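You operate a simulated robot arm through the tools that you are given. There is no shell and no other tool.

You are at the controls of a simulated robot arm. One attempt, no reset.

TASK
Put things in order on the top of the bead table. At the end: the silver steel clip from the top of the bead table is on the orange plate; the white scrub pad is on the brown carton; the pink block stands where the yellow roll stood; the yellow angle block from the top of the bead table stands where the silver steel clip stood; the yellow roll from the top of the bead table stands on top of the white job card; whatever was shut is shut again. Leave all else as you found it, and nothing knocked over.

Only the result counts: the job must be done as asked and must still hold three seconds after the hand-in. Knocking over, shifting, dropping, spilling or breaking anything else fails it.

THE ROBOT
A 6-joint arm with a two-finger gripper, fixed in place. Base frame: the origin is on the floor under the middle of its stand, x ahead of it, y to its left, z up; the work surface is at about z = 78. Readings come in cm, rad, newtons and seconds.
With the tool pointing down near the work surface it reaches from about 10 to 70 cm from the base axis. Its first joint turns from -1.152 to 1.152 rad. Payload 2.45 kg.
Tool frame: the origin (TCP) lies between the finger pads and is the grasp point; the fingertips stand 3 cm ahead of it; z points along the fingers, y is the line along which they close. The gripper opens to 10.6 cm; its body begins 7.9 cm behind the TCP.
Orientation is told as [roll, pitch, yaw] about the base's x, y, z axes, in that order, counted from this pose: with the fingers straight down and closing along the base's y, the tool's x points along the base's -x, its y along +y and its z along -z.

THE INTERFACE
- The arm moves only by the tool jog_arm. Its argument "series" is a list of rows, each an object of numbers (a shift or turn left out is 0, a gripper value left out holds the last): "ax", "ay", "az": the turn, a rotation vector about the tool's x, y, z in degrees; "x", "y", "z": the shift along the tool's x, y, z in cm; "hand": the opening, from 0 (shut) to 1 (fully open). In form: [{"ax": .., "ay": .., "az": .., "x": .., "y": .., "z": .., "hand": ..}, ...]. A call has 1 to 20 rows; each row shifts and turns the commanded pose from where the row before left it, along the tool's axes as they then stand. Rows are played at 5 a second. More than 5 cm and 0.15 rad between two rows, or a gripper value outside its range, and nothing of the call is played. Where a pose cannot be reached the arm comes as near as it can. A force on the tool above 40 N (or 10 N above the force at the start of the call, whichever is more), or a blocked arm, ends the call early, and 0.2 s more pass. Each finger travels about 15.3 cm/s and halts on what it meets, pressing with about 26 N; the grip force reading is that of the motor and also rises with nothing between the fingers. The clock runs only during rows and for 0.2 s after the last one: add rows that do not move to give the fingers time. It gives the time, the measured TCP pose, the force on the tool (base axes), the opening and the grip force at its end, in the units of the frame above (readings bear some noise), with the torque about the TCP (base axes, N m) and any sound that the robot's microphone picked up, and new pictures: "show" is both (left out), scene, wrist or none.
- Cameras (640 x 400 px; columns grow to the right, rows downward): "scene" is fixed at [6.27, 43.02, 138.68]; the picture's right is [-0.62, -0.79, 0.00], its down [-0.56, 0.44, -0.70] and it looks along [0.55, -0.43, -0.72] (base axes); focal length 274 px, centre (320, 200). "wrist" rides on the gripper at [7.6, -0.2, -10.6] in the tool frame; the picture's right is [0.02, 1.00, 0.00], its down [-0.78, 0.02, -0.62] and it looks along [-0.62, 0.01, 0.78] (tool axes); focal length 247 px, centre (320, 200). There is no depth. A picture from a camera that has moved, and an enlarged one, comes with that camera's place and axes in the base frame and with its lens.
- inspect(camera, box): a new picture of the part [left, top, right, bottom] of that camera's present view, enlarged. The clock stands still meanwhile.
- finish_job(): hands the job in; it is judged then, once.

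Nothing tells you positions but the pictures and the camera data. Unless the task says otherwise, let go and move clear before handing in.

The tools are called as a command line: name --argument value ..., lists and objects as JSON in quotes. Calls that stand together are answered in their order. jog_arm: Moves the arm, as the interface text tells. Its arguments: {"type":"object","properties":{"series":{"type":"array"},"show":{"type":"string","enum":["both","scene","wrist","none"]}},"required":["series"]} The other tools are called the same way: inspect (camera, box) takes an enlarged picture of a part of a camera's view; finish_job () hands the job in.

At the start:

```text
clock: 0.0
position: [35.78, 7.78, 110.99]
orientation: [0.0, 0.001, -0.002]
ft_force: [-0.5, -0.3, -0.3]
ft_torque: [0.03, -0.02, 0.01]
width: 10.61
grasp_force: 0.1
```

scene: 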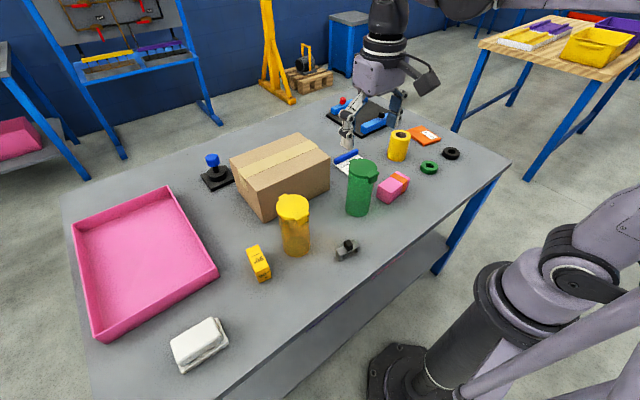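
wrist: 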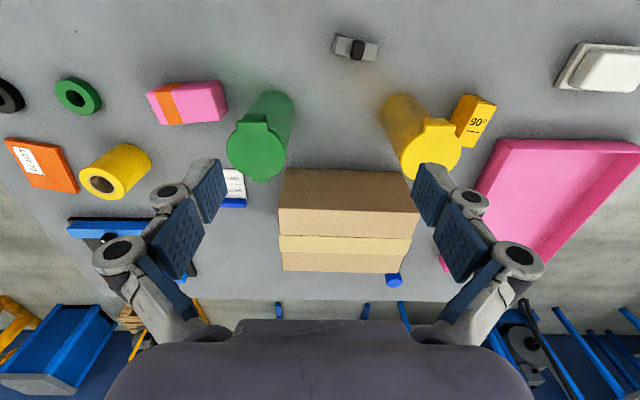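

I see a grey table with a pink tray, white scrub pad, yellow angle block, yellow and green cups with lids, a carton, a steel clip, a pink block, a yellow roll, an orange plate and a white card. I'll zoom in on the views to locate things before moving.

inspect --camera "scene" --box '[320, 80, 480, 220]'

inspect --camera "scene" --box '[160, 120, 380, 290]'

inspect --camera "wrist" --box '[0, 20, 320, 220]'

inspect --camera "wrist" --box '[320, 20, 640, 220]'

```text
2.86 times, centred on (400, 150) of scene
camera zoom: at [6.27, 43.02, 138.68], right [-0.62, -0.79, 0.0], down [-0.56, 0.44, -0.7], along [0.55, -0.43, -0.72], focal length 783 px, centre (91, 343)
```

zoom: 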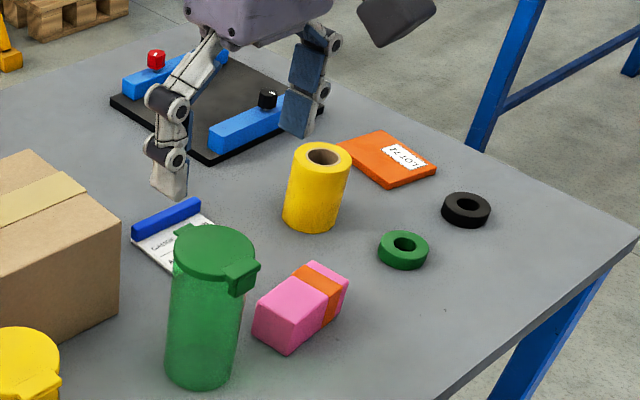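

```text
2.35 times, centred on (270, 205) of scene
camera zoom: at [6.27, 43.02, 138.68], right [-0.62, -0.79, 0.0], down [-0.56, 0.44, -0.7], along [0.55, -0.43, -0.72], focal length 645 px, centre (438, 188)
```

zoom: 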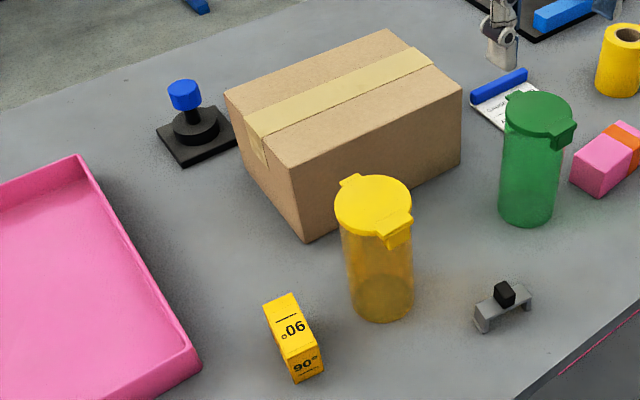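

```text
2.00 times, centred on (160, 120) of wrist
camera zoom: at [28.15, 7.5, 121.58], right [-0.02, 1.0, 0.0], down [0.78, 0.02, 0.62], along [0.62, 0.01, -0.78], focal length 494 px, centre (640, 360)
```

zoom: 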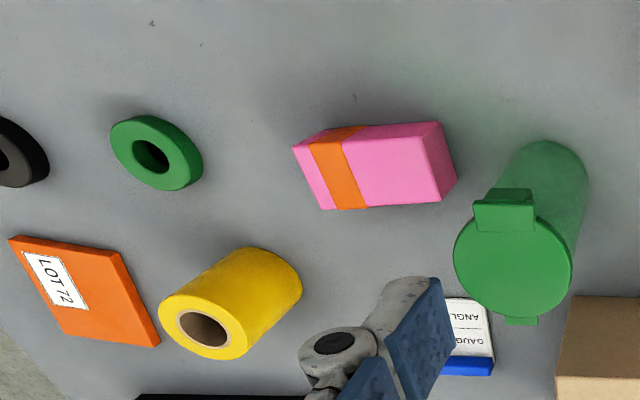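

```text
2.00 times, centred on (480, 120) of wrist
camera zoom: at [28.15, 7.5, 121.58], right [-0.02, 1.0, 0.0], down [0.78, 0.02, 0.62], along [0.62, 0.01, -0.78], focal length 494 px, centre (0, 360)
```

zoom: 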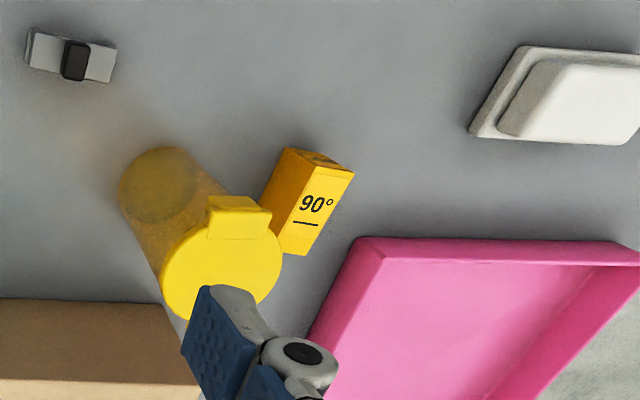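

The clip is near (33, 13), the pink block near (41, -14), the roll near (52, -28), and the plate near (55, -47). Next I look closer at the scrub pad and angle block, then hover near the clip.

inspect --camera "scene" --box '[140, 220, 300, 390]'

jog_arm --series '[{"x": 1.3, "y": 2.5, "z": 4}, {"x": 1.3, "y": 2.5, "z": 4}, {"z": 3}, {"z": 2}]'

```text
2.35 times, centred on (220, 305) of scene
camera zoom: at [6.27, 43.02, 138.68], right [-0.62, -0.79, 0.0], down [-0.56, 0.44, -0.7], along [0.55, -0.43, -0.72], focal length 645 px, centre (555, -47)
```

zoom: 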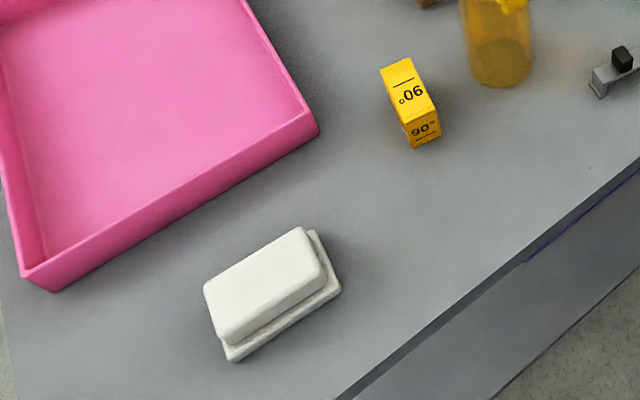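

```text
clock: 1.0
position: [33.11, 13.01, 98.1]
orientation: [-0.001, 0.0, 0.0]
ft_force: [-0.1, 0.0, -0.2]
ft_torque: [0.01, -0.03, 0.01]
width: 10.59
grasp_force: 0.1
camera wrist: at [25.63, 12.66, 108.61], right [-0.02, 1.0, 0.0], down [0.78, 0.02, 0.62], along [0.62, 0.01, -0.78], focal length 247 px, centre (320, 200)
```

scene: 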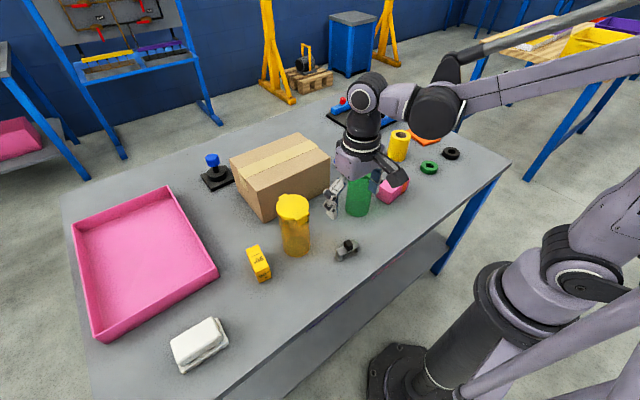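
wrist: 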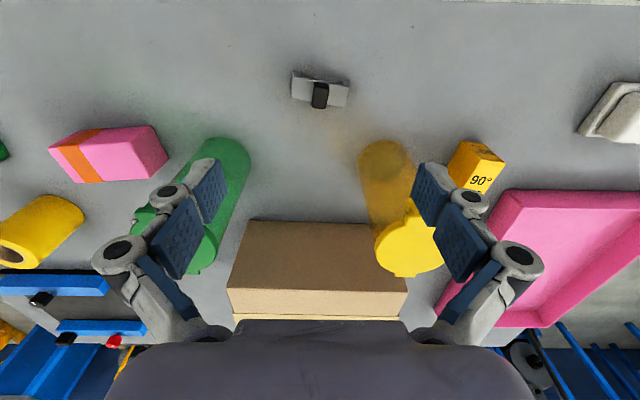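

I'm hovering above the clip. I'll zoom in on it and on the scrub pad to see their shapes.

inspect --camera "wrist" --box '[270, 50, 370, 130]'

inspect --camera "scene" --box '[160, 310, 240, 380]'

inspect --camera "scene" --box '[320, 225, 380, 270]'

```text
5.00 times, centred on (320, 90) of wrist
camera zoom: at [25.63, 12.66, 108.61], right [-0.02, 1.0, 0.0], down [0.78, 0.02, 0.62], along [0.62, 0.01, -0.78], focal length 1235 px, centre (320, 750)
```

zoom: 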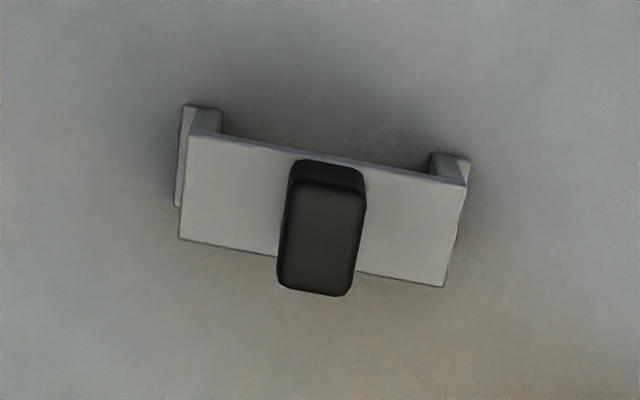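

```text
5.71 times, centred on (200, 345) of scene
camera zoom: at [6.27, 43.02, 138.68], right [-0.62, -0.79, 0.0], down [-0.56, 0.44, -0.7], along [0.55, -0.43, -0.72], focal length 1566 px, centre (1006, -629)
```

zoom: 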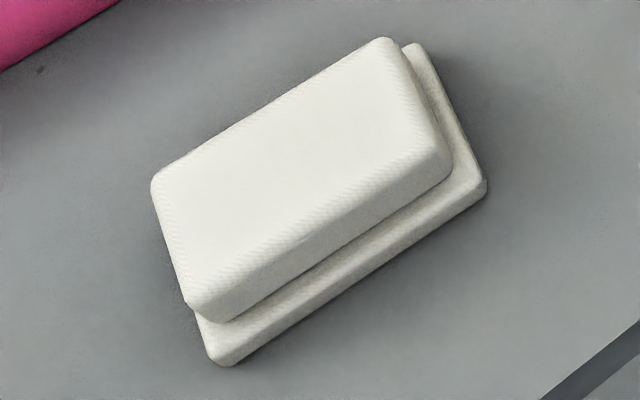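

```text
8.89 times, centred on (350, 248) of scene
camera zoom: at [6.27, 43.02, 138.68], right [-0.62, -0.79, 0.0], down [-0.56, 0.44, -0.7], along [0.55, -0.43, -0.72], focal length 2435 px, centre (53, -222)
```

zoom: 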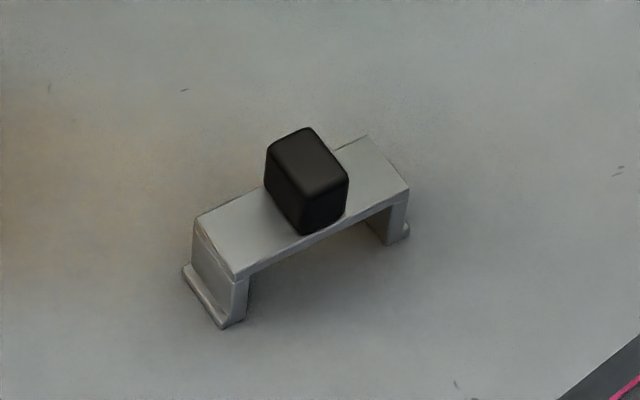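

The clip is a small bridge about 6 × 2 cm with a black knob, with its long axis about 10° off the base y. I'll turn the gripper about 80° to close across its narrow width and come down a bit for a check.

jog_arm --series '[{"az": -8.03}, {"az": -8.03}, {"az": -8.03}, {"az": -8.03}, {"az": -8.03}, {"az": -8.03}, {"az": -8.03}, {"az": -8.03}, {"az": -8.03}, {"az": -8.03}, {"z": 4}, {"z": 3}, {}]'

```text
clock: 3.8
position: [33.32, 12.7, 90.9]
orientation: [-0.002, 0.0, 1.403]
ft_force: [-0.4, -0.1, 0.1]
ft_torque: [0.0, 0.02, 0.01]
width: 10.59
grasp_force: 0.0
camera wrist: at [32.27, 5.09, 101.49], right [-0.99, 0.15, 0.0], down [0.12, 0.77, 0.62], along [0.09, 0.62, -0.78], focal length 247 px, centre (320, 200)
```

scene: 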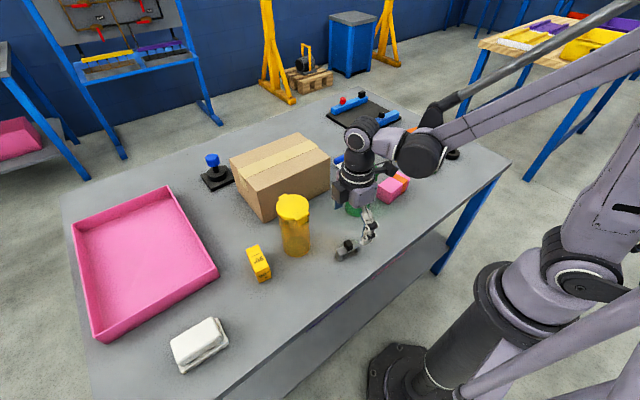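
wrist: 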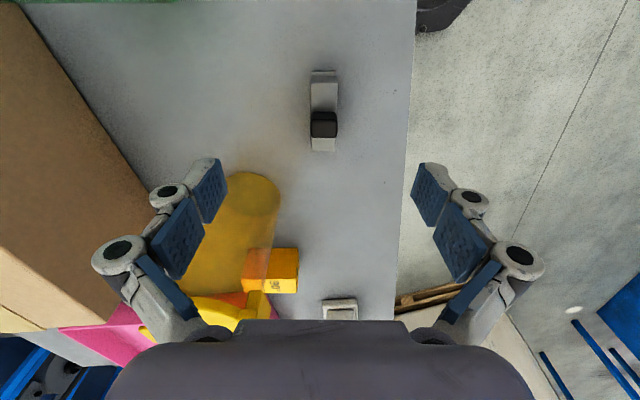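

The clip is now lined up across the fingers. I'll zoom to refine the offset.

inspect --camera "wrist" --box '[280, 60, 370, 160]'

```text
4.00 times, centred on (325, 110) of wrist
camera zoom: at [32.27, 5.09, 101.49], right [-0.99, 0.15, 0.0], down [0.12, 0.77, 0.62], along [0.09, 0.62, -0.78], focal length 988 px, centre (300, 560)
```

zoom: 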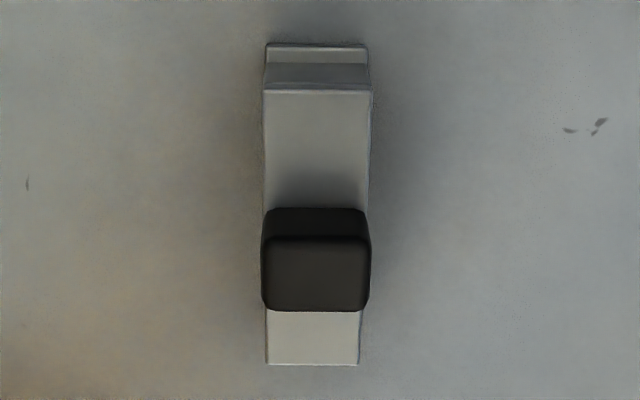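

I'll shift slightly to centre on the clip, descend to just above the table, and close.

jog_arm --series '[{"y": 0.28, "x": -0.3, "z": 2}, {"z": 3}, {"z": 2.5}, {"z": 1.5}, {}, {"hand": 0.5}, {"hand": 0.3}, {"hand": 0.1}, {"hand": 0}, {}, {}]'

```text
clock: 6.2
position: [32.84, 13.23, 82.02]
orientation: [0.0, 0.0, 1.402]
ft_force: [0.0, 1.0, -0.9]
ft_torque: [0.0, 0.0, 0.02]
width: 2.07
grasp_force: 25.9
camera wrist: at [31.85, 5.47, 92.64], right [-0.99, 0.15, 0.0], down [0.12, 0.77, 0.62], along [0.09, 0.62, -0.78], focal length 247 px, centre (320, 200)
```

scene: 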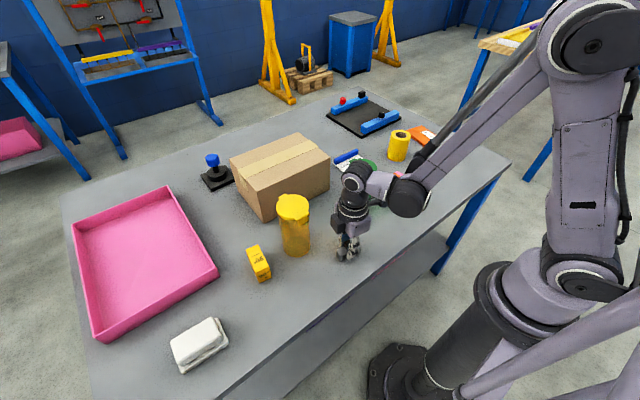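
wrist: 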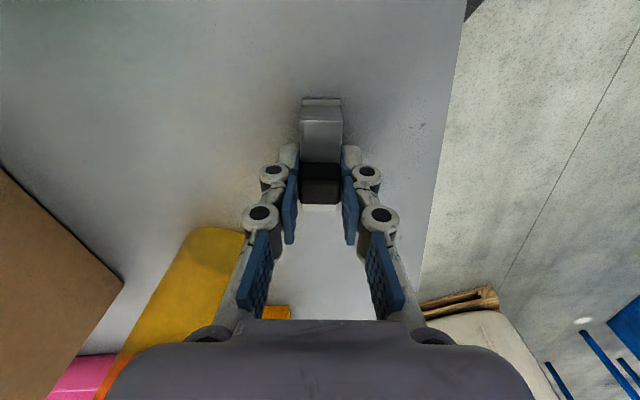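

The clip is gripped (2.07 cm). I'll lift it high, turn back to yaw 0, and carry it toward the orange plate.

jog_arm --series '[{"z": -2}, {"z": -5}, {"z": -5}, {"z": -5}, {"z": -5}, {"az": 8.03}, {"az": 8.03}, {"az": 8.03}, {"az": 8.03}, {"az": 8.03}, {"az": 8.03}, {"az": 8.03}, {"az": 8.03}, {"az": 8.03}, {"az": 8.03}]' --show "none"

jog_arm --series '[{"x": -1.2, "y": -4.6}, {"x": -1.2, "y": -4.6}, {"x": -1.2, "y": -4.6}, {"x": -1.2, "y": -4.6}, {"x": -1.2, "y": -4.6}, {"x": -1.2, "y": -4.6}, {"x": -1.2, "y": -4.6}, {"x": -1.2, "y": -4.6}, {"x": -1.2, "y": -4.6}, {"x": -1.2, "y": -4.6}, {}]'

```text
clock: 9.4
position: [32.87, 13.23, 103.96]
orientation: [0.0, 0.001, -0.004]
ft_force: [-0.8, -0.9, 0.6]
ft_torque: [-0.01, 0.0, -0.01]
width: 2.09
grasp_force: 26.0
```

```text
clock: 11.8
position: [45.04, -32.78, 103.71]
orientation: [0.0, 0.0, 0.0]
ft_force: [0.2, 0.4, 0.2]
ft_torque: [0.02, 0.02, -0.01]
width: 2.05
grasp_force: 26.4
camera wrist: at [37.39, -33.11, 114.4], right [-0.02, 1.0, 0.0], down [0.78, 0.02, 0.62], along [0.62, 0.01, -0.78], focal length 247 px, centre (320, 200)
```

scene: 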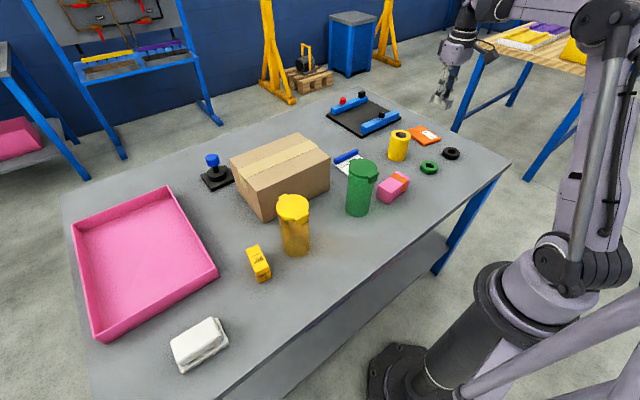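
wrist: 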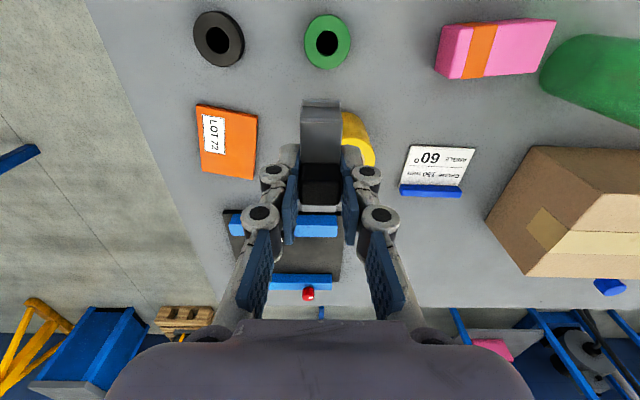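

The plate, job card and fixture are clearly visible from here. I'll zoom to measure the plate and card.

inspect --camera "wrist" --box '[180, 80, 340, 200]'

inspect --camera "wrist" --box '[330, 100, 500, 220]'

inspect --camera "scene" --box '[320, 80, 480, 220]'

```text
3.33 times, centred on (260, 140) of wrist
camera zoom: at [37.39, -33.11, 114.4], right [-0.02, 1.0, 0.0], down [0.78, 0.02, 0.62], along [0.62, 0.01, -0.78], focal length 823 px, centre (520, 400)
```

zoom: 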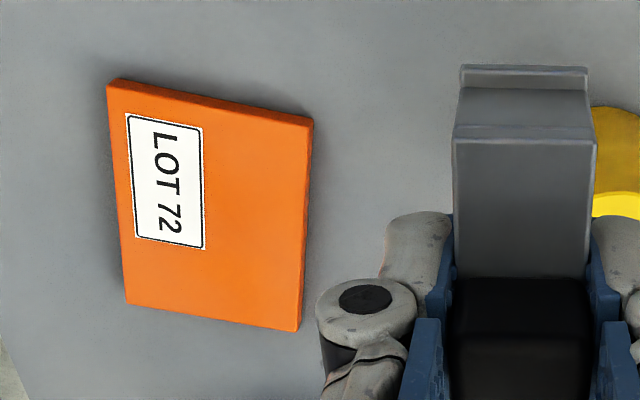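

```text
3.33 times, centred on (415, 160) of wrist
camera zoom: at [37.39, -33.11, 114.4], right [-0.02, 1.0, 0.0], down [0.78, 0.02, 0.62], along [0.62, 0.01, -0.78], focal length 823 px, centre (3, 333)
```

zoom: 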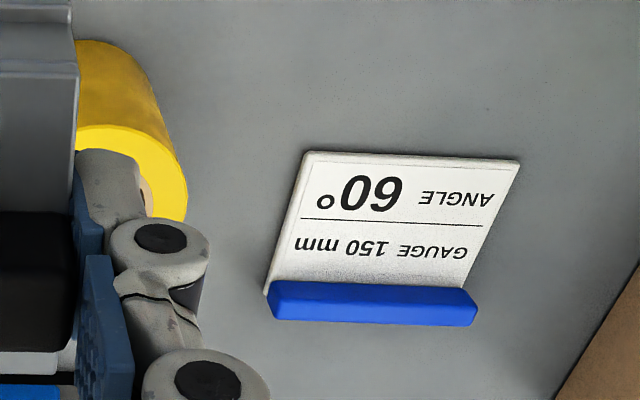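

```text
2.86 times, centred on (400, 150) of scene
camera zoom: at [6.27, 43.02, 138.68], right [-0.62, -0.79, 0.0], down [-0.56, 0.44, -0.7], along [0.55, -0.43, -0.72], focal length 783 px, centre (91, 343)
```

zoom: 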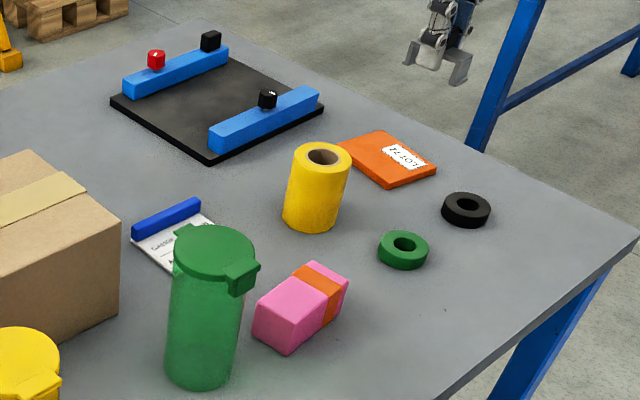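

I'll move over the near part of the plate, align to it (about −11° yaw), and lower partway to check reach.

jog_arm --series '[{"x": -2.31, "y": -3.105}, {"x": -2.31, "y": -3.105}, {"x": -2.31, "y": -3.105}, {"x": -2.31, "y": -3.105}, {"az": 5.5}, {"az": 5.5}, {"z": 4}, {"z": 4}, {"z": 4}, {}]'

```text
clock: 14.0
position: [53.25, -43.93, 91.82]
orientation: [0.001, 0.003, -0.192]
ft_force: [-0.1, -0.2, -0.6]
ft_torque: [-0.01, -0.03, -0.02]
width: 2.06
grasp_force: 25.9
out of reach, approached as far as the arm can: row 3, 4, 8, 9
camera wrist: at [45.75, -42.67, 102.45], right [0.17, 0.99, 0.0], down [0.77, -0.14, 0.62], along [0.61, -0.1, -0.78], focal length 247 px, centre (320, 200)
```

scene: 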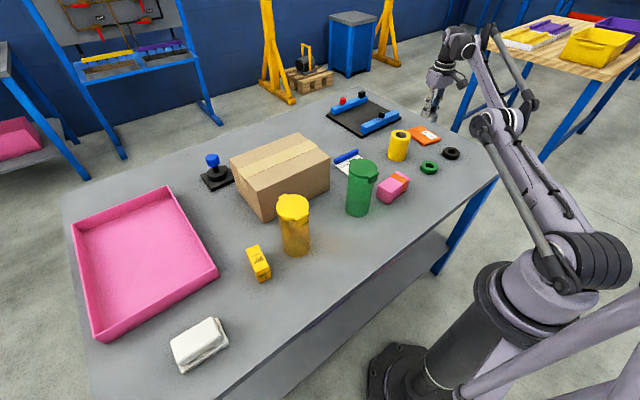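
wrist: 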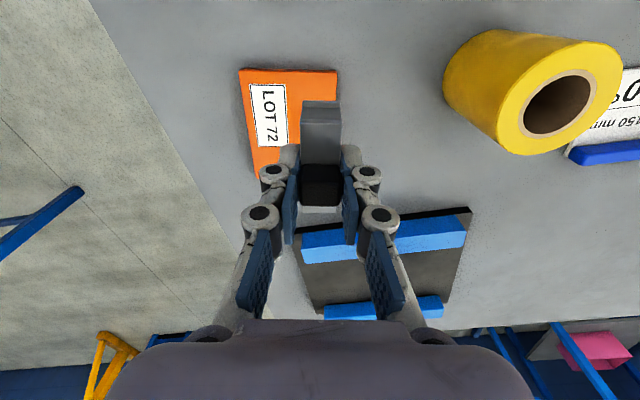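

The arm stops at about 69 cm reach, so I'll turn the clip to lie along the plate's other axis and lean the tool outward about 6° for extra reach.

jog_arm --series '[{"az": 8.04}, {"az": 8.04}, {"az": 8.04}, {"az": 8.04}, {"az": 8.04}, {"az": 8.04}, {"az": 8.04}, {"az": 8.04}, {"az": 8.04}, {"az": 8.04}, {"az": 8.0}, {"ax": -2.6, "ay": -1.5}, {"ax": -2.6, "ay": -1.5}, {}]'

```text
clock: 17.0
position: [54.91, -45.11, 92.53]
orientation: [0.089, -0.052, -1.738]
ft_force: [-0.5, -0.1, -1.0]
ft_torque: [-0.01, 0.02, 0.0]
width: 2.09
grasp_force: 26.1
out of reach, approached as far as the arm can: row 12, 13
camera wrist: at [55.3, -37.05, 102.71], right [0.99, -0.14, 0.09], down [-0.16, -0.73, 0.66], along [-0.03, -0.66, -0.75], focal length 247 px, centre (320, 200)
```

scene: 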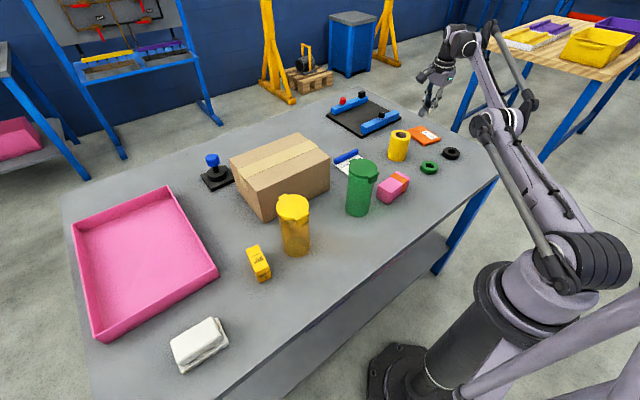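
wrist: 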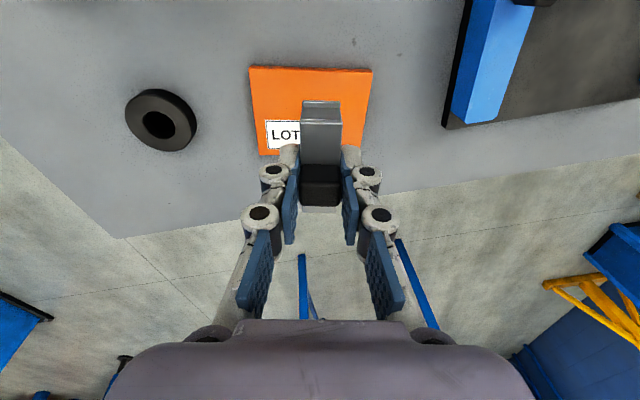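

The lean gave the extra reach. I'll shift over the plate at about (52.4, −46.5) and confirm.

jog_arm --series '[{"x": -1.48, "y": -1.58, "z": -0.06}, {}]'

```text
clock: 17.6
position: [53.49, -46.69, 92.77]
orientation: [0.091, -0.05, -1.739]
ft_force: [0.3, 0.3, -0.6]
ft_torque: [0.03, -0.01, 0.02]
width: 2.09
grasp_force: 25.6
out of reach, approached as far as the arm can: row 1
camera wrist: at [53.91, -38.63, 102.88], right [0.99, -0.14, 0.09], down [-0.16, -0.73, 0.66], along [-0.03, -0.66, -0.75], focal length 247 px, centre (320, 200)
```

scene: 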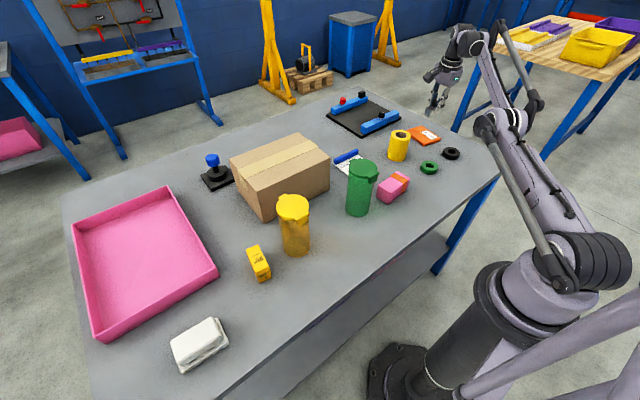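
wrist: 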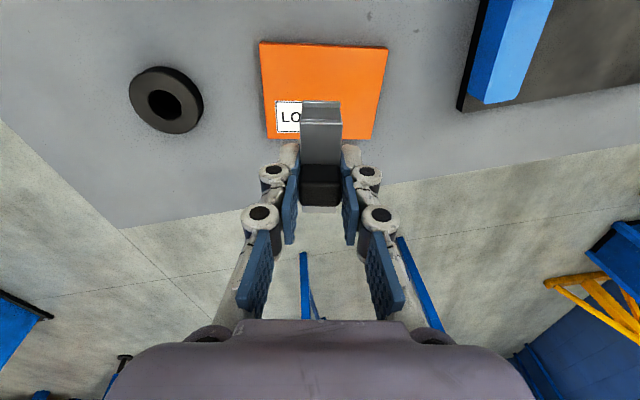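

The commanded pose tracks where the arm actually is. I'll pull in slightly and lower to about z = 86.

jog_arm --series '[{"x": 0.13, "y": -1.04, "z": -0.1}, {"x": 0.21, "y": -0.36, "z": 3.98}, {"x": 0.16, "y": -0.27, "z": 2.98}, {}]'

```text
clock: 18.6
position: [53.82, -47.62, 85.86]
orientation: [0.09, -0.051, -1.741]
ft_force: [-0.3, -0.3, -1.3]
ft_torque: [0.01, 0.0, 0.01]
width: 2.07
grasp_force: 26.1
out of reach, approached as far as the arm can: row 1, 2
camera wrist: at [54.16, -39.48, 96.03], right [0.99, -0.14, 0.09], down [-0.16, -0.73, 0.66], along [-0.03, -0.67, -0.75], focal length 247 px, centre (320, 200)
```

scene: 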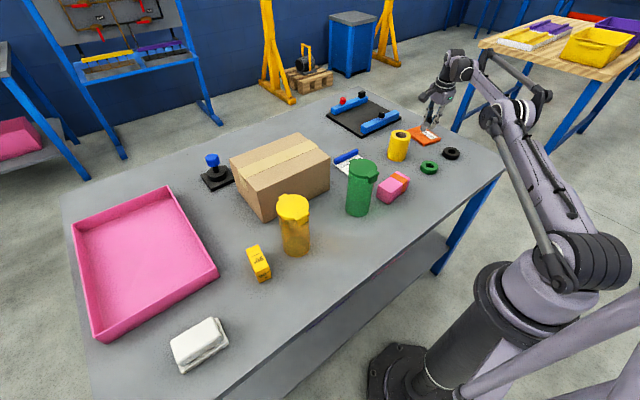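
wrist: 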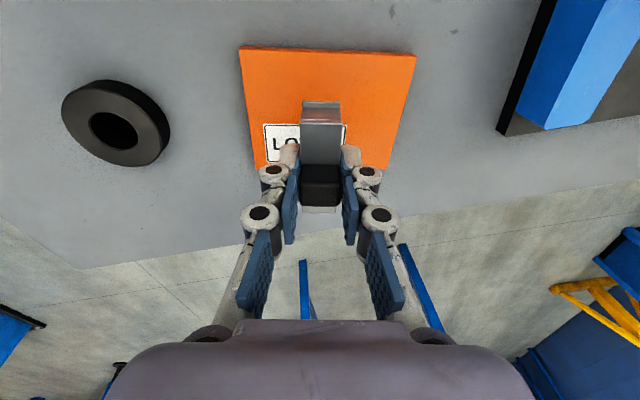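

The arm is now near the plate's middle in plan, at z ≈ 86. I'll zoom to verify where the clip sits relative to the plate edges before setting it down.

inspect --camera "wrist" --box '[220, 30, 440, 220]'

inspect --camera "scene" --box '[390, 80, 470, 160]'

```text
2.11 times, centred on (330, 125) of wrist
camera zoom: at [54.16, -39.48, 96.03], right [0.99, -0.14, 0.09], down [-0.16, -0.73, 0.66], along [-0.03, -0.67, -0.75], focal length 520 px, centre (299, 358)
```

zoom: 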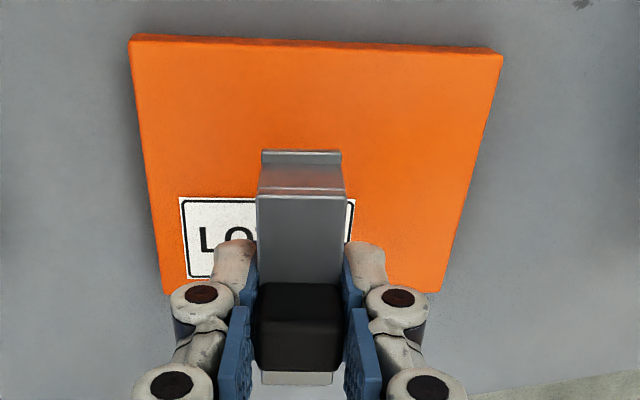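

```text
5.00 times, centred on (430, 120) of scene
camera zoom: at [6.27, 43.02, 138.68], right [-0.62, -0.79, 0.0], down [-0.56, 0.44, -0.7], along [0.55, -0.43, -0.72], focal length 1370 px, centre (-230, 600)
```

zoom: 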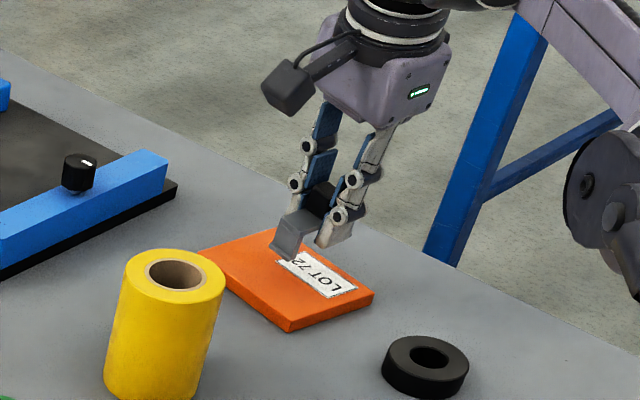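

Plate edges confirmed; the clip will fit nicely. I'll nudge it slightly toward the plate centre and lower.

jog_arm --series '[{"x": 0.5}, {"x": 0.08, "y": -0.13, "z": 1.49}, {"x": 0.05, "y": -0.09, "z": 0.99}, {}]'

```text
clock: 19.6
position: [53.84, -46.89, 83.46]
orientation: [0.092, -0.052, -1.737]
ft_force: [0.0, 0.2, -1.4]
ft_torque: [0.05, 0.03, -0.03]
width: 2.06
grasp_force: 25.9
camera wrist: at [54.24, -38.86, 93.62], right [0.99, -0.14, 0.09], down [-0.16, -0.73, 0.66], along [-0.03, -0.67, -0.75], focal length 247 px, centre (320, 200)
```

scene: 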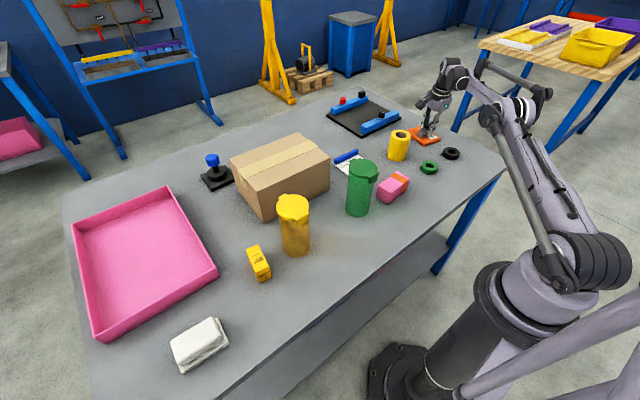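
wrist: 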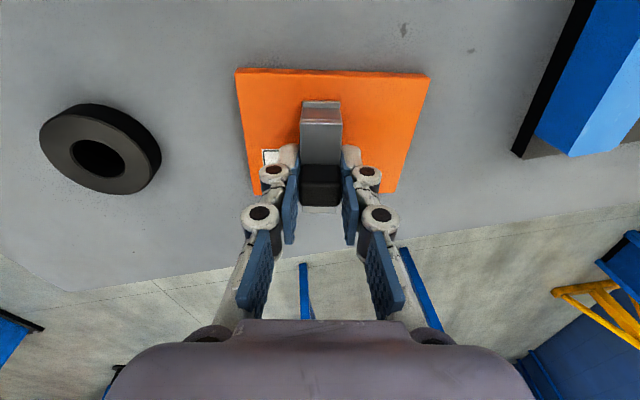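

I'll lower in small steps until light contact.

jog_arm --series '[{"x": 0.01, "y": -0.02, "z": 0.25}, {}, {"x": 0.01, "y": -0.02, "z": 0.2}, {}]' --show "wrist"

```text
clock: 20.6
position: [53.81, -46.99, 83.16]
orientation: [0.093, -0.053, -1.738]
ft_force: [3.3, -3.6, 18.2]
ft_torque: [0.42, -0.05, -0.09]
width: 2.08
grasp_force: 25.9
camera wrist: at [54.17, -38.85, 93.31], right [0.99, -0.14, 0.09], down [-0.16, -0.73, 0.66], along [-0.03, -0.67, -0.75], focal length 247 px, centre (320, 200)
```

wrist: 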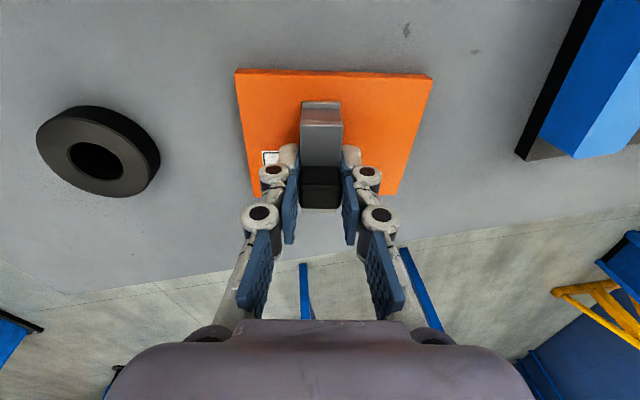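

Light contact with the plate. I'll ease off slightly, open the fingers, and look before retreating.

jog_arm --series '[{"z": -0.2}, {}, {"hand": 0.24}, {"hand": 0.3}, {"hand": 0.4}, {}, {}]'

```text
clock: 22.2
position: [53.8, -47.0, 83.35]
orientation: [0.09, -0.05, -1.738]
ft_force: [-0.5, -0.4, -0.7]
ft_torque: [0.01, -0.02, -0.04]
width: 4.24
grasp_force: 0.2
camera wrist: at [54.16, -38.86, 93.46], right [0.99, -0.14, 0.09], down [-0.16, -0.73, 0.66], along [-0.03, -0.67, -0.75], focal length 247 px, centre (320, 200)
```

scene: 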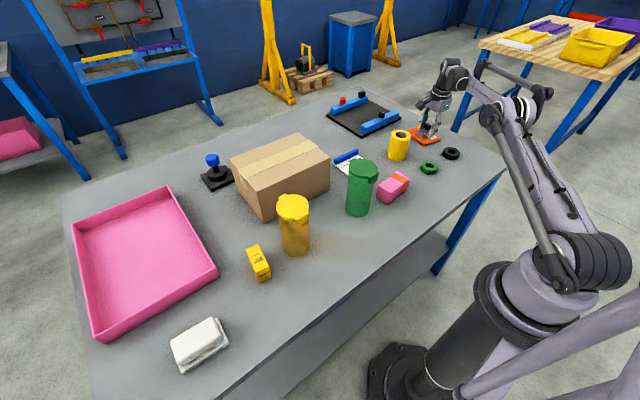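
wrist: 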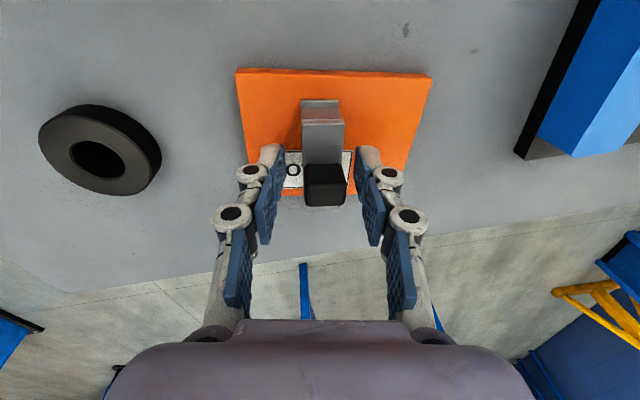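

Released cleanly. I'll retreat along the tool axis and check the clip.

jog_arm --series '[{"z": -2}, {"z": -3}, {"z": -4}, {"z": -4}, {}]'

inspect --camera "scene" --box '[390, 100, 470, 160]'

```text
clock: 23.4
position: [52.86, -45.89, 96.29]
orientation: [0.091, -0.05, -1.739]
ft_force: [-0.9, 0.5, -0.6]
ft_torque: [-0.04, -0.02, 0.04]
width: 4.22
grasp_force: 0.0
camera wrist: at [53.24, -37.92, 106.39], right [0.99, -0.14, 0.09], down [-0.16, -0.73, 0.66], along [-0.03, -0.67, -0.75], focal length 247 px, centre (320, 200)
```

scene: 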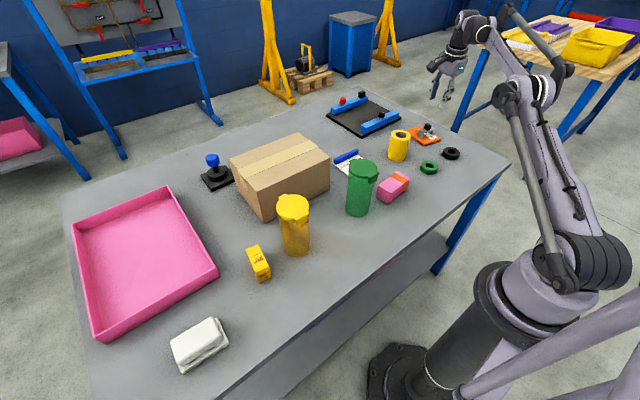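
wrist: 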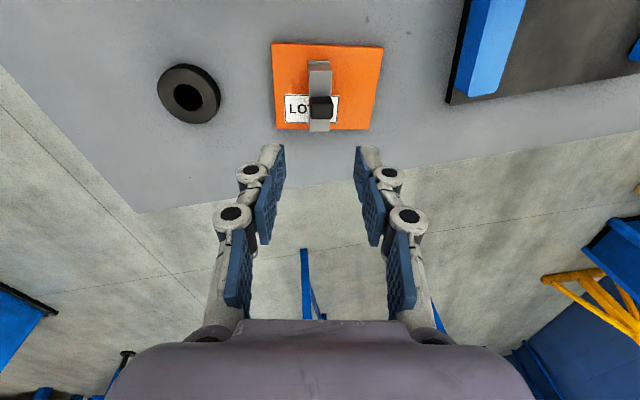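

```text
6.67 times, centred on (430, 130) of scene
camera zoom: at [6.27, 43.02, 138.68], right [-0.62, -0.79, 0.0], down [-0.56, 0.44, -0.7], along [0.55, -0.43, -0.72], focal length 1827 px, centre (-413, 667)
```

zoom: 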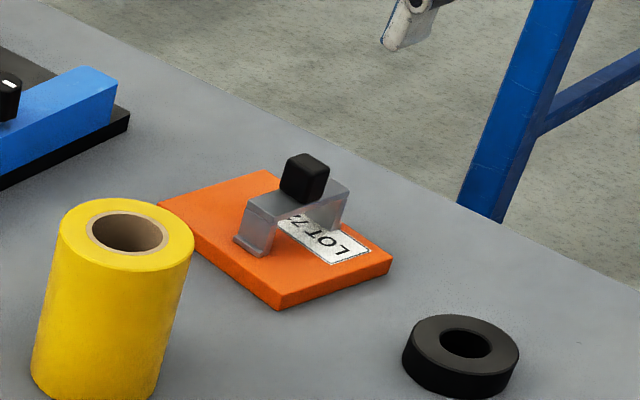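

inspect --camera "wrist" --box '[260, 30, 400, 150]'

inspect --camera "scene" --box '[408, 115, 448, 145]'

```text
3.33 times, centred on (330, 90) of wrist
camera zoom: at [53.24, -37.92, 106.39], right [0.99, -0.14, 0.09], down [-0.16, -0.73, 0.66], along [-0.03, -0.67, -0.75], focal length 823 px, centre (287, 567)
```

zoom: 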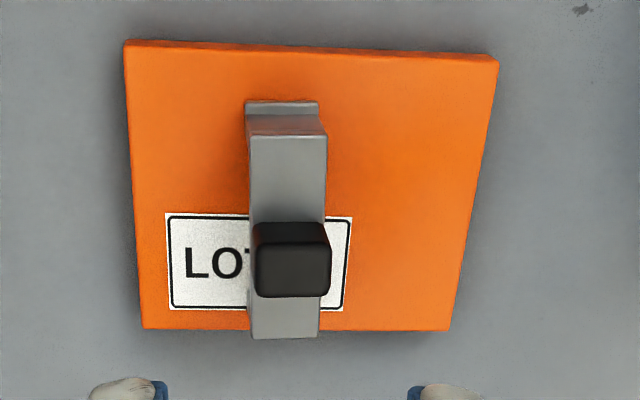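

```text
13.33 times, centred on (428, 130) of scene
camera zoom: at [6.27, 43.02, 138.68], right [-0.62, -0.79, 0.0], down [-0.56, 0.44, -0.7], along [0.55, -0.43, -0.72], focal length 3653 px, centre (-1120, 1133)
```

zoom: 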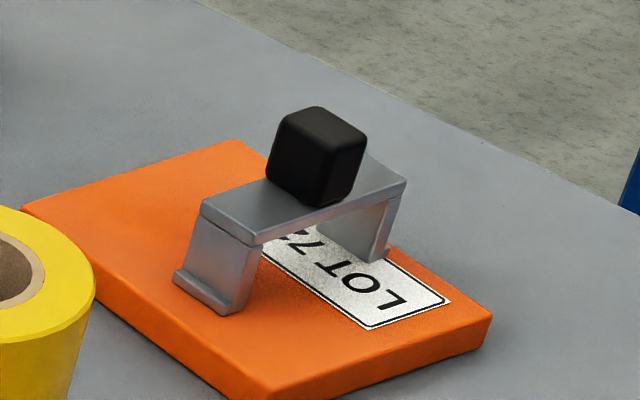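

The clip sits fully on the plate. Next I back off, untilt, return to yaw 0 and open the hand, heading for the yellow roll.

jog_arm --series '[{"ax": 2.6, "ay": 1.5}, {"ax": 2.6, "ay": 1.5}, {"z": -4}, {"x": 3.4, "y": -3.5}, {"x": 3.4, "y": -3.5}, {"az": -8.28}, {"az": -8.28}, {"az": -8.28}, {"az": -8.28}, {"az": -8.28}, {"az": -8.28}, {"az": -8.28}, {"az": -8.28}, {"az": -8.28}, {"az": -8.28}, {"az": -8.28}, {"az": -8.28}, {"hand": 1}, {}]'

```text
clock: 27.4
position: [44.98, -36.52, 98.6]
orientation: [-0.001, 0.0, 0.002]
ft_force: [-0.2, 0.5, -0.5]
ft_torque: [0.03, 0.03, 0.0]
width: 10.62
grasp_force: 0.1
out of reach, approached as far as the arm can: row 1, 2, 3
camera wrist: at [37.48, -36.88, 109.19], right [-0.02, 1.0, 0.0], down [0.78, 0.02, 0.62], along [0.62, 0.01, -0.78], focal length 247 px, centre (320, 200)
```

scene: 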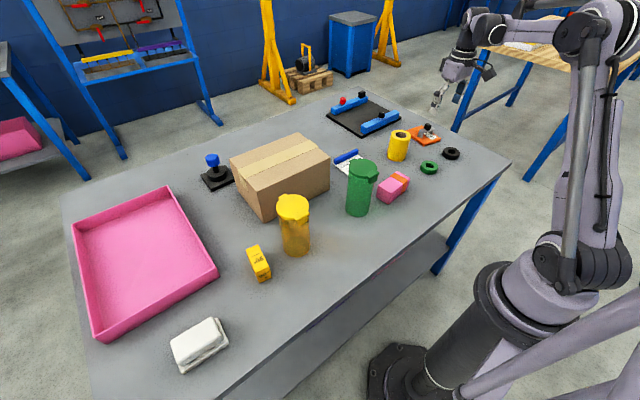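
wrist: 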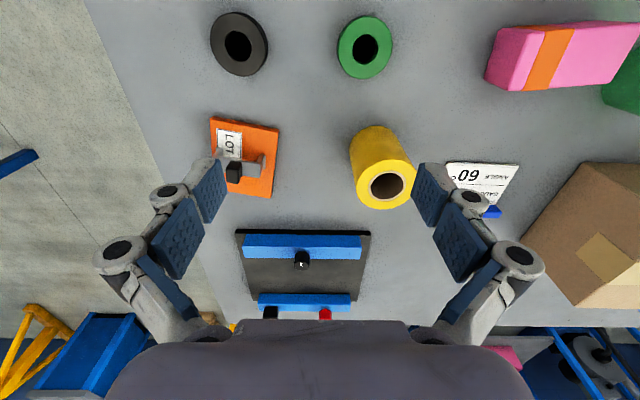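

I can see the roll, pink block and card. I'll zoom on the roll, then on the pink block.

inspect --camera "wrist" --box '[330, 110, 430, 220]'

inspect --camera "wrist" --box '[460, 0, 640, 110]'

```text
3.64 times, centred on (380, 165) of wrist
camera zoom: at [37.48, -36.88, 109.19], right [-0.02, 1.0, 0.0], down [0.78, 0.02, 0.62], along [0.62, 0.01, -0.78], focal length 898 px, centre (102, 327)
```

zoom: 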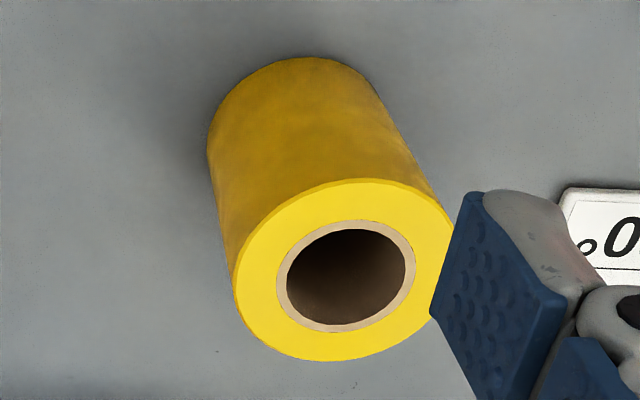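

```text
3.56 times, centred on (550, 55) of wrist
camera zoom: at [37.48, -36.88, 109.19], right [-0.02, 1.0, 0.0], down [0.78, 0.02, 0.62], along [0.62, 0.01, -0.78], focal length 878 px, centre (-498, 716)
```

zoom: 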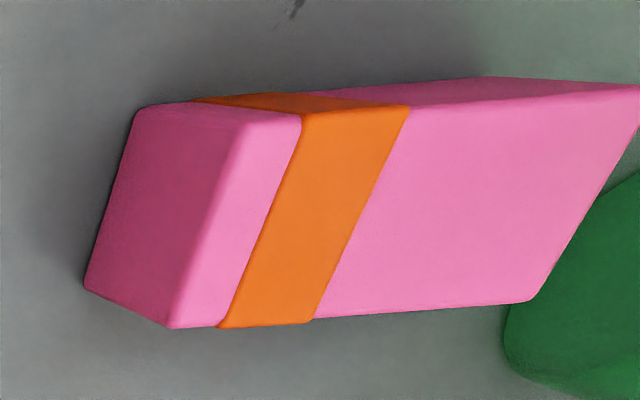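

The roll is about 6.7 cm wide and 9 cm tall, near (52.8, −29.2). I'll hover above it.

jog_arm --series '[{"x": -2.6, "y": 2.43}, {"x": -2.6, "y": 2.43}, {"x": -2.6, "y": 2.43}, {"z": 2.6}, {}]' --show "wrist"

inspect --camera "wrist" --box '[250, 40, 390, 170]'

```text
clock: 28.6
position: [52.6, -29.47, 95.94]
orientation: [-0.001, 0.0, -0.003]
ft_force: [-0.4, 0.9, -0.2]
ft_torque: [0.02, -0.04, 0.0]
width: 10.6
grasp_force: 0.2
camera wrist: at [45.07, -29.73, 106.62], right [-0.02, 1.0, 0.0], down [0.78, 0.02, 0.62], along [0.62, 0.01, -0.78], focal length 247 px, centre (320, 200)
```

wrist: 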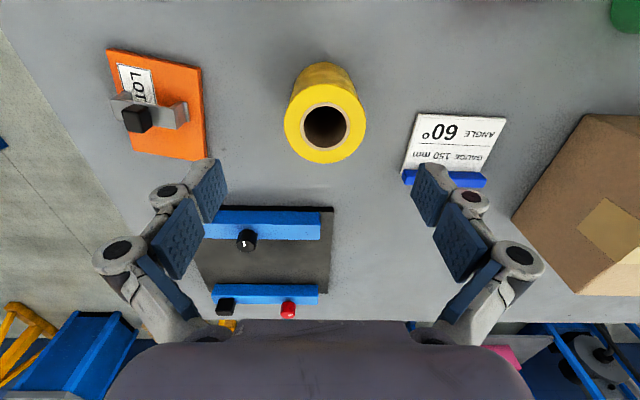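

```text
3.08 times, centred on (320, 105) of wrist
camera zoom: at [45.07, -29.73, 106.62], right [-0.02, 1.0, 0.0], down [0.78, 0.02, 0.62], along [0.62, 0.01, -0.78], focal length 760 px, centre (320, 492)
```

zoom: 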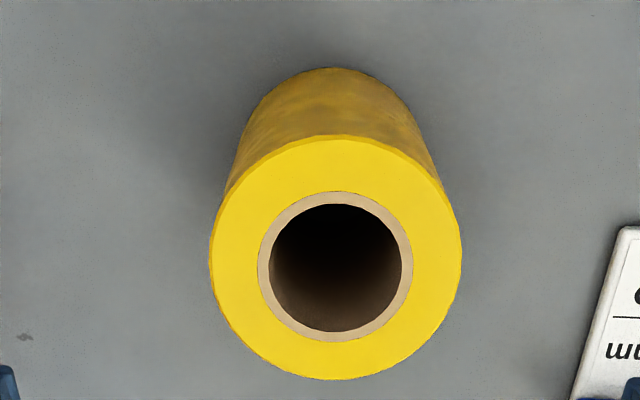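

The roll centre is at about (52.95, −29.2). I'll adjust, descend around it and grip.

jog_arm --series '[{"x": -0.3, "y": 0.3, "z": 2}, {"z": 3}, {"z": 3}, {"z": 3}, {"z": 2}, {}, {"hand": 0.7}, {"hand": 0.55}, {"hand": 0.4}, {"hand": 0.2}, {"hand": 0}, {}]'

```text
clock: 31.2
position: [53.1, -28.82, 83.07]
orientation: [0.0, -0.001, -0.002]
ft_force: [0.0, 0.3, 1.3]
ft_torque: [0.03, -0.01, -0.02]
width: 6.63
grasp_force: 26.0
camera wrist: at [45.63, -29.24, 93.68], right [-0.02, 1.0, 0.0], down [0.78, 0.02, 0.62], along [0.62, 0.01, -0.78], focal length 247 px, centre (320, 200)
```

scene: 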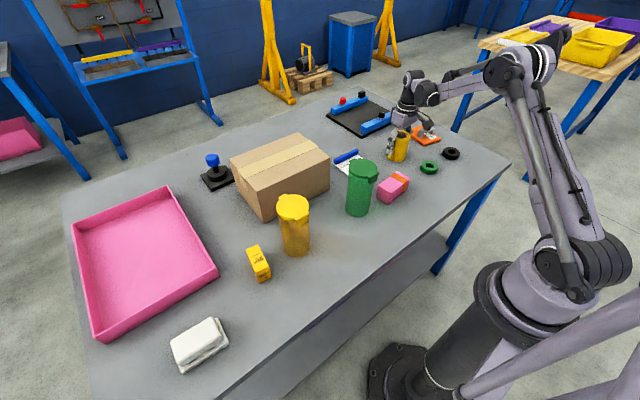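
wrist: 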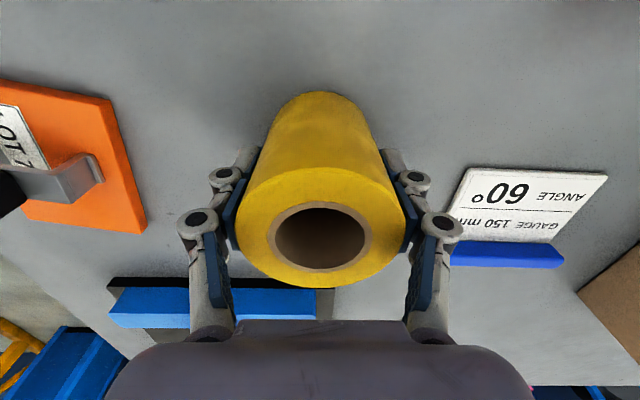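

The roll is held (6.63 cm). I'll lift it and get another look at the card.

jog_arm --series '[{"z": -1}, {"z": -3}, {"z": -4}, {"y": 4}, {"y": 4}, {}]' --show "wrist"

inspect --camera "wrist" --box '[330, 60, 530, 240]'

```text
clock: 32.6
position: [53.06, -21.06, 90.92]
orientation: [0.0, 0.0, -0.002]
ft_force: [0.8, -0.2, -0.4]
ft_torque: [0.01, 0.0, -0.02]
width: 6.66
grasp_force: 25.7
camera wrist: at [45.6, -21.36, 101.58], right [-0.02, 1.0, 0.0], down [0.78, 0.01, 0.62], along [0.62, 0.01, -0.78], focal length 247 px, centre (320, 200)
```

wrist: 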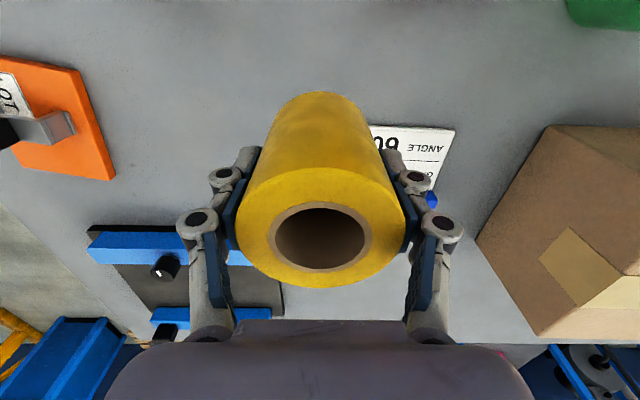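

```text
2.22 times, centred on (430, 150) of wrist
camera zoom: at [45.6, -21.36, 101.58], right [-0.02, 1.0, 0.0], down [0.78, 0.01, 0.62], along [0.62, 0.01, -0.78], focal length 549 px, centre (76, 311)
```

zoom: 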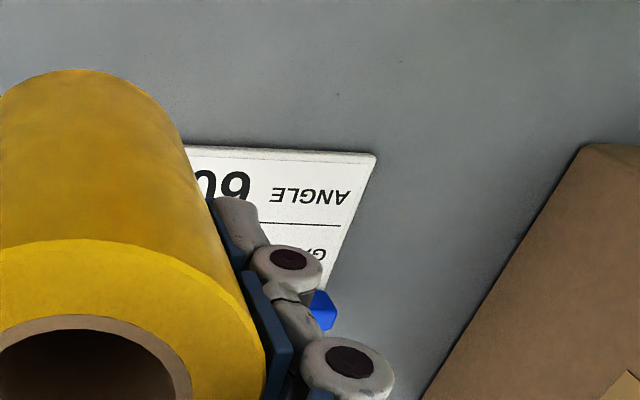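

The card's white area spans about x 54.8–62.3, y −18.4 to −8. I'll carry the roll over its middle and lower it.

jog_arm --series '[{"x": -2.65, "y": 3.93}, {"x": -2.65, "y": 3.93}, {}, {"z": 3}, {"z": 2.5}, {"z": 1}, {}]'

```text
clock: 34.2
position: [58.44, -13.09, 84.44]
orientation: [0.0, 0.0, -0.002]
ft_force: [0.3, -0.2, -1.8]
ft_torque: [-0.05, -0.01, -0.04]
width: 6.63
grasp_force: 25.9
camera wrist: at [50.85, -13.51, 95.05], right [-0.02, 1.0, 0.0], down [0.78, 0.02, 0.62], along [0.62, 0.01, -0.78], focal length 247 px, centre (320, 200)
```

scene: 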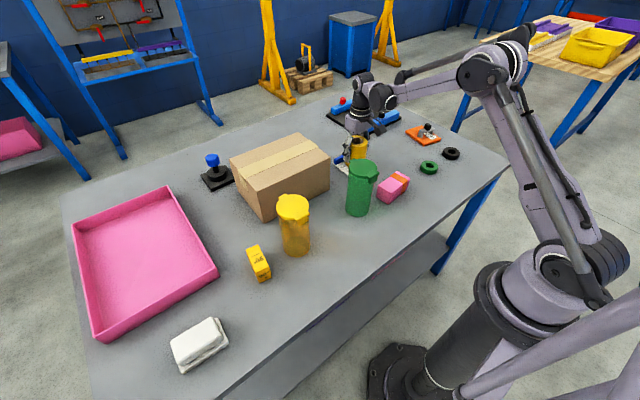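
wrist: 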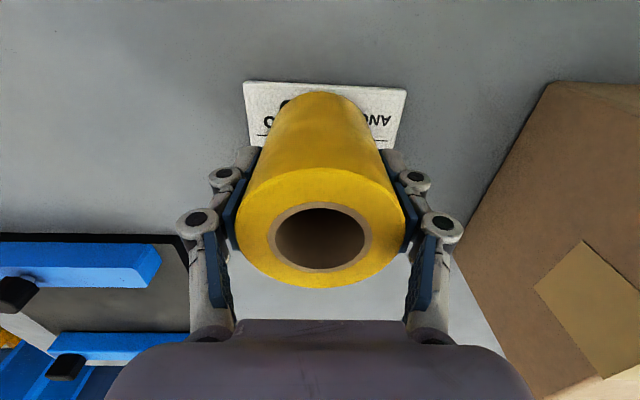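

The roll is centred over the card. Lowering in small steps until contact.

jog_arm --series '[{"x": -0.12, "z": 0.5}, {}, {"z": 0.2}, {}, {"z": 0.15}, {}]' --show "none"

```text
clock: 35.6
position: [58.59, -13.22, 83.66]
orientation: [-0.001, -0.001, -0.001]
ft_force: [-0.2, -0.5, 2.8]
ft_torque: [-0.11, -0.02, -0.04]
width: 6.63
grasp_force: 26.4
```

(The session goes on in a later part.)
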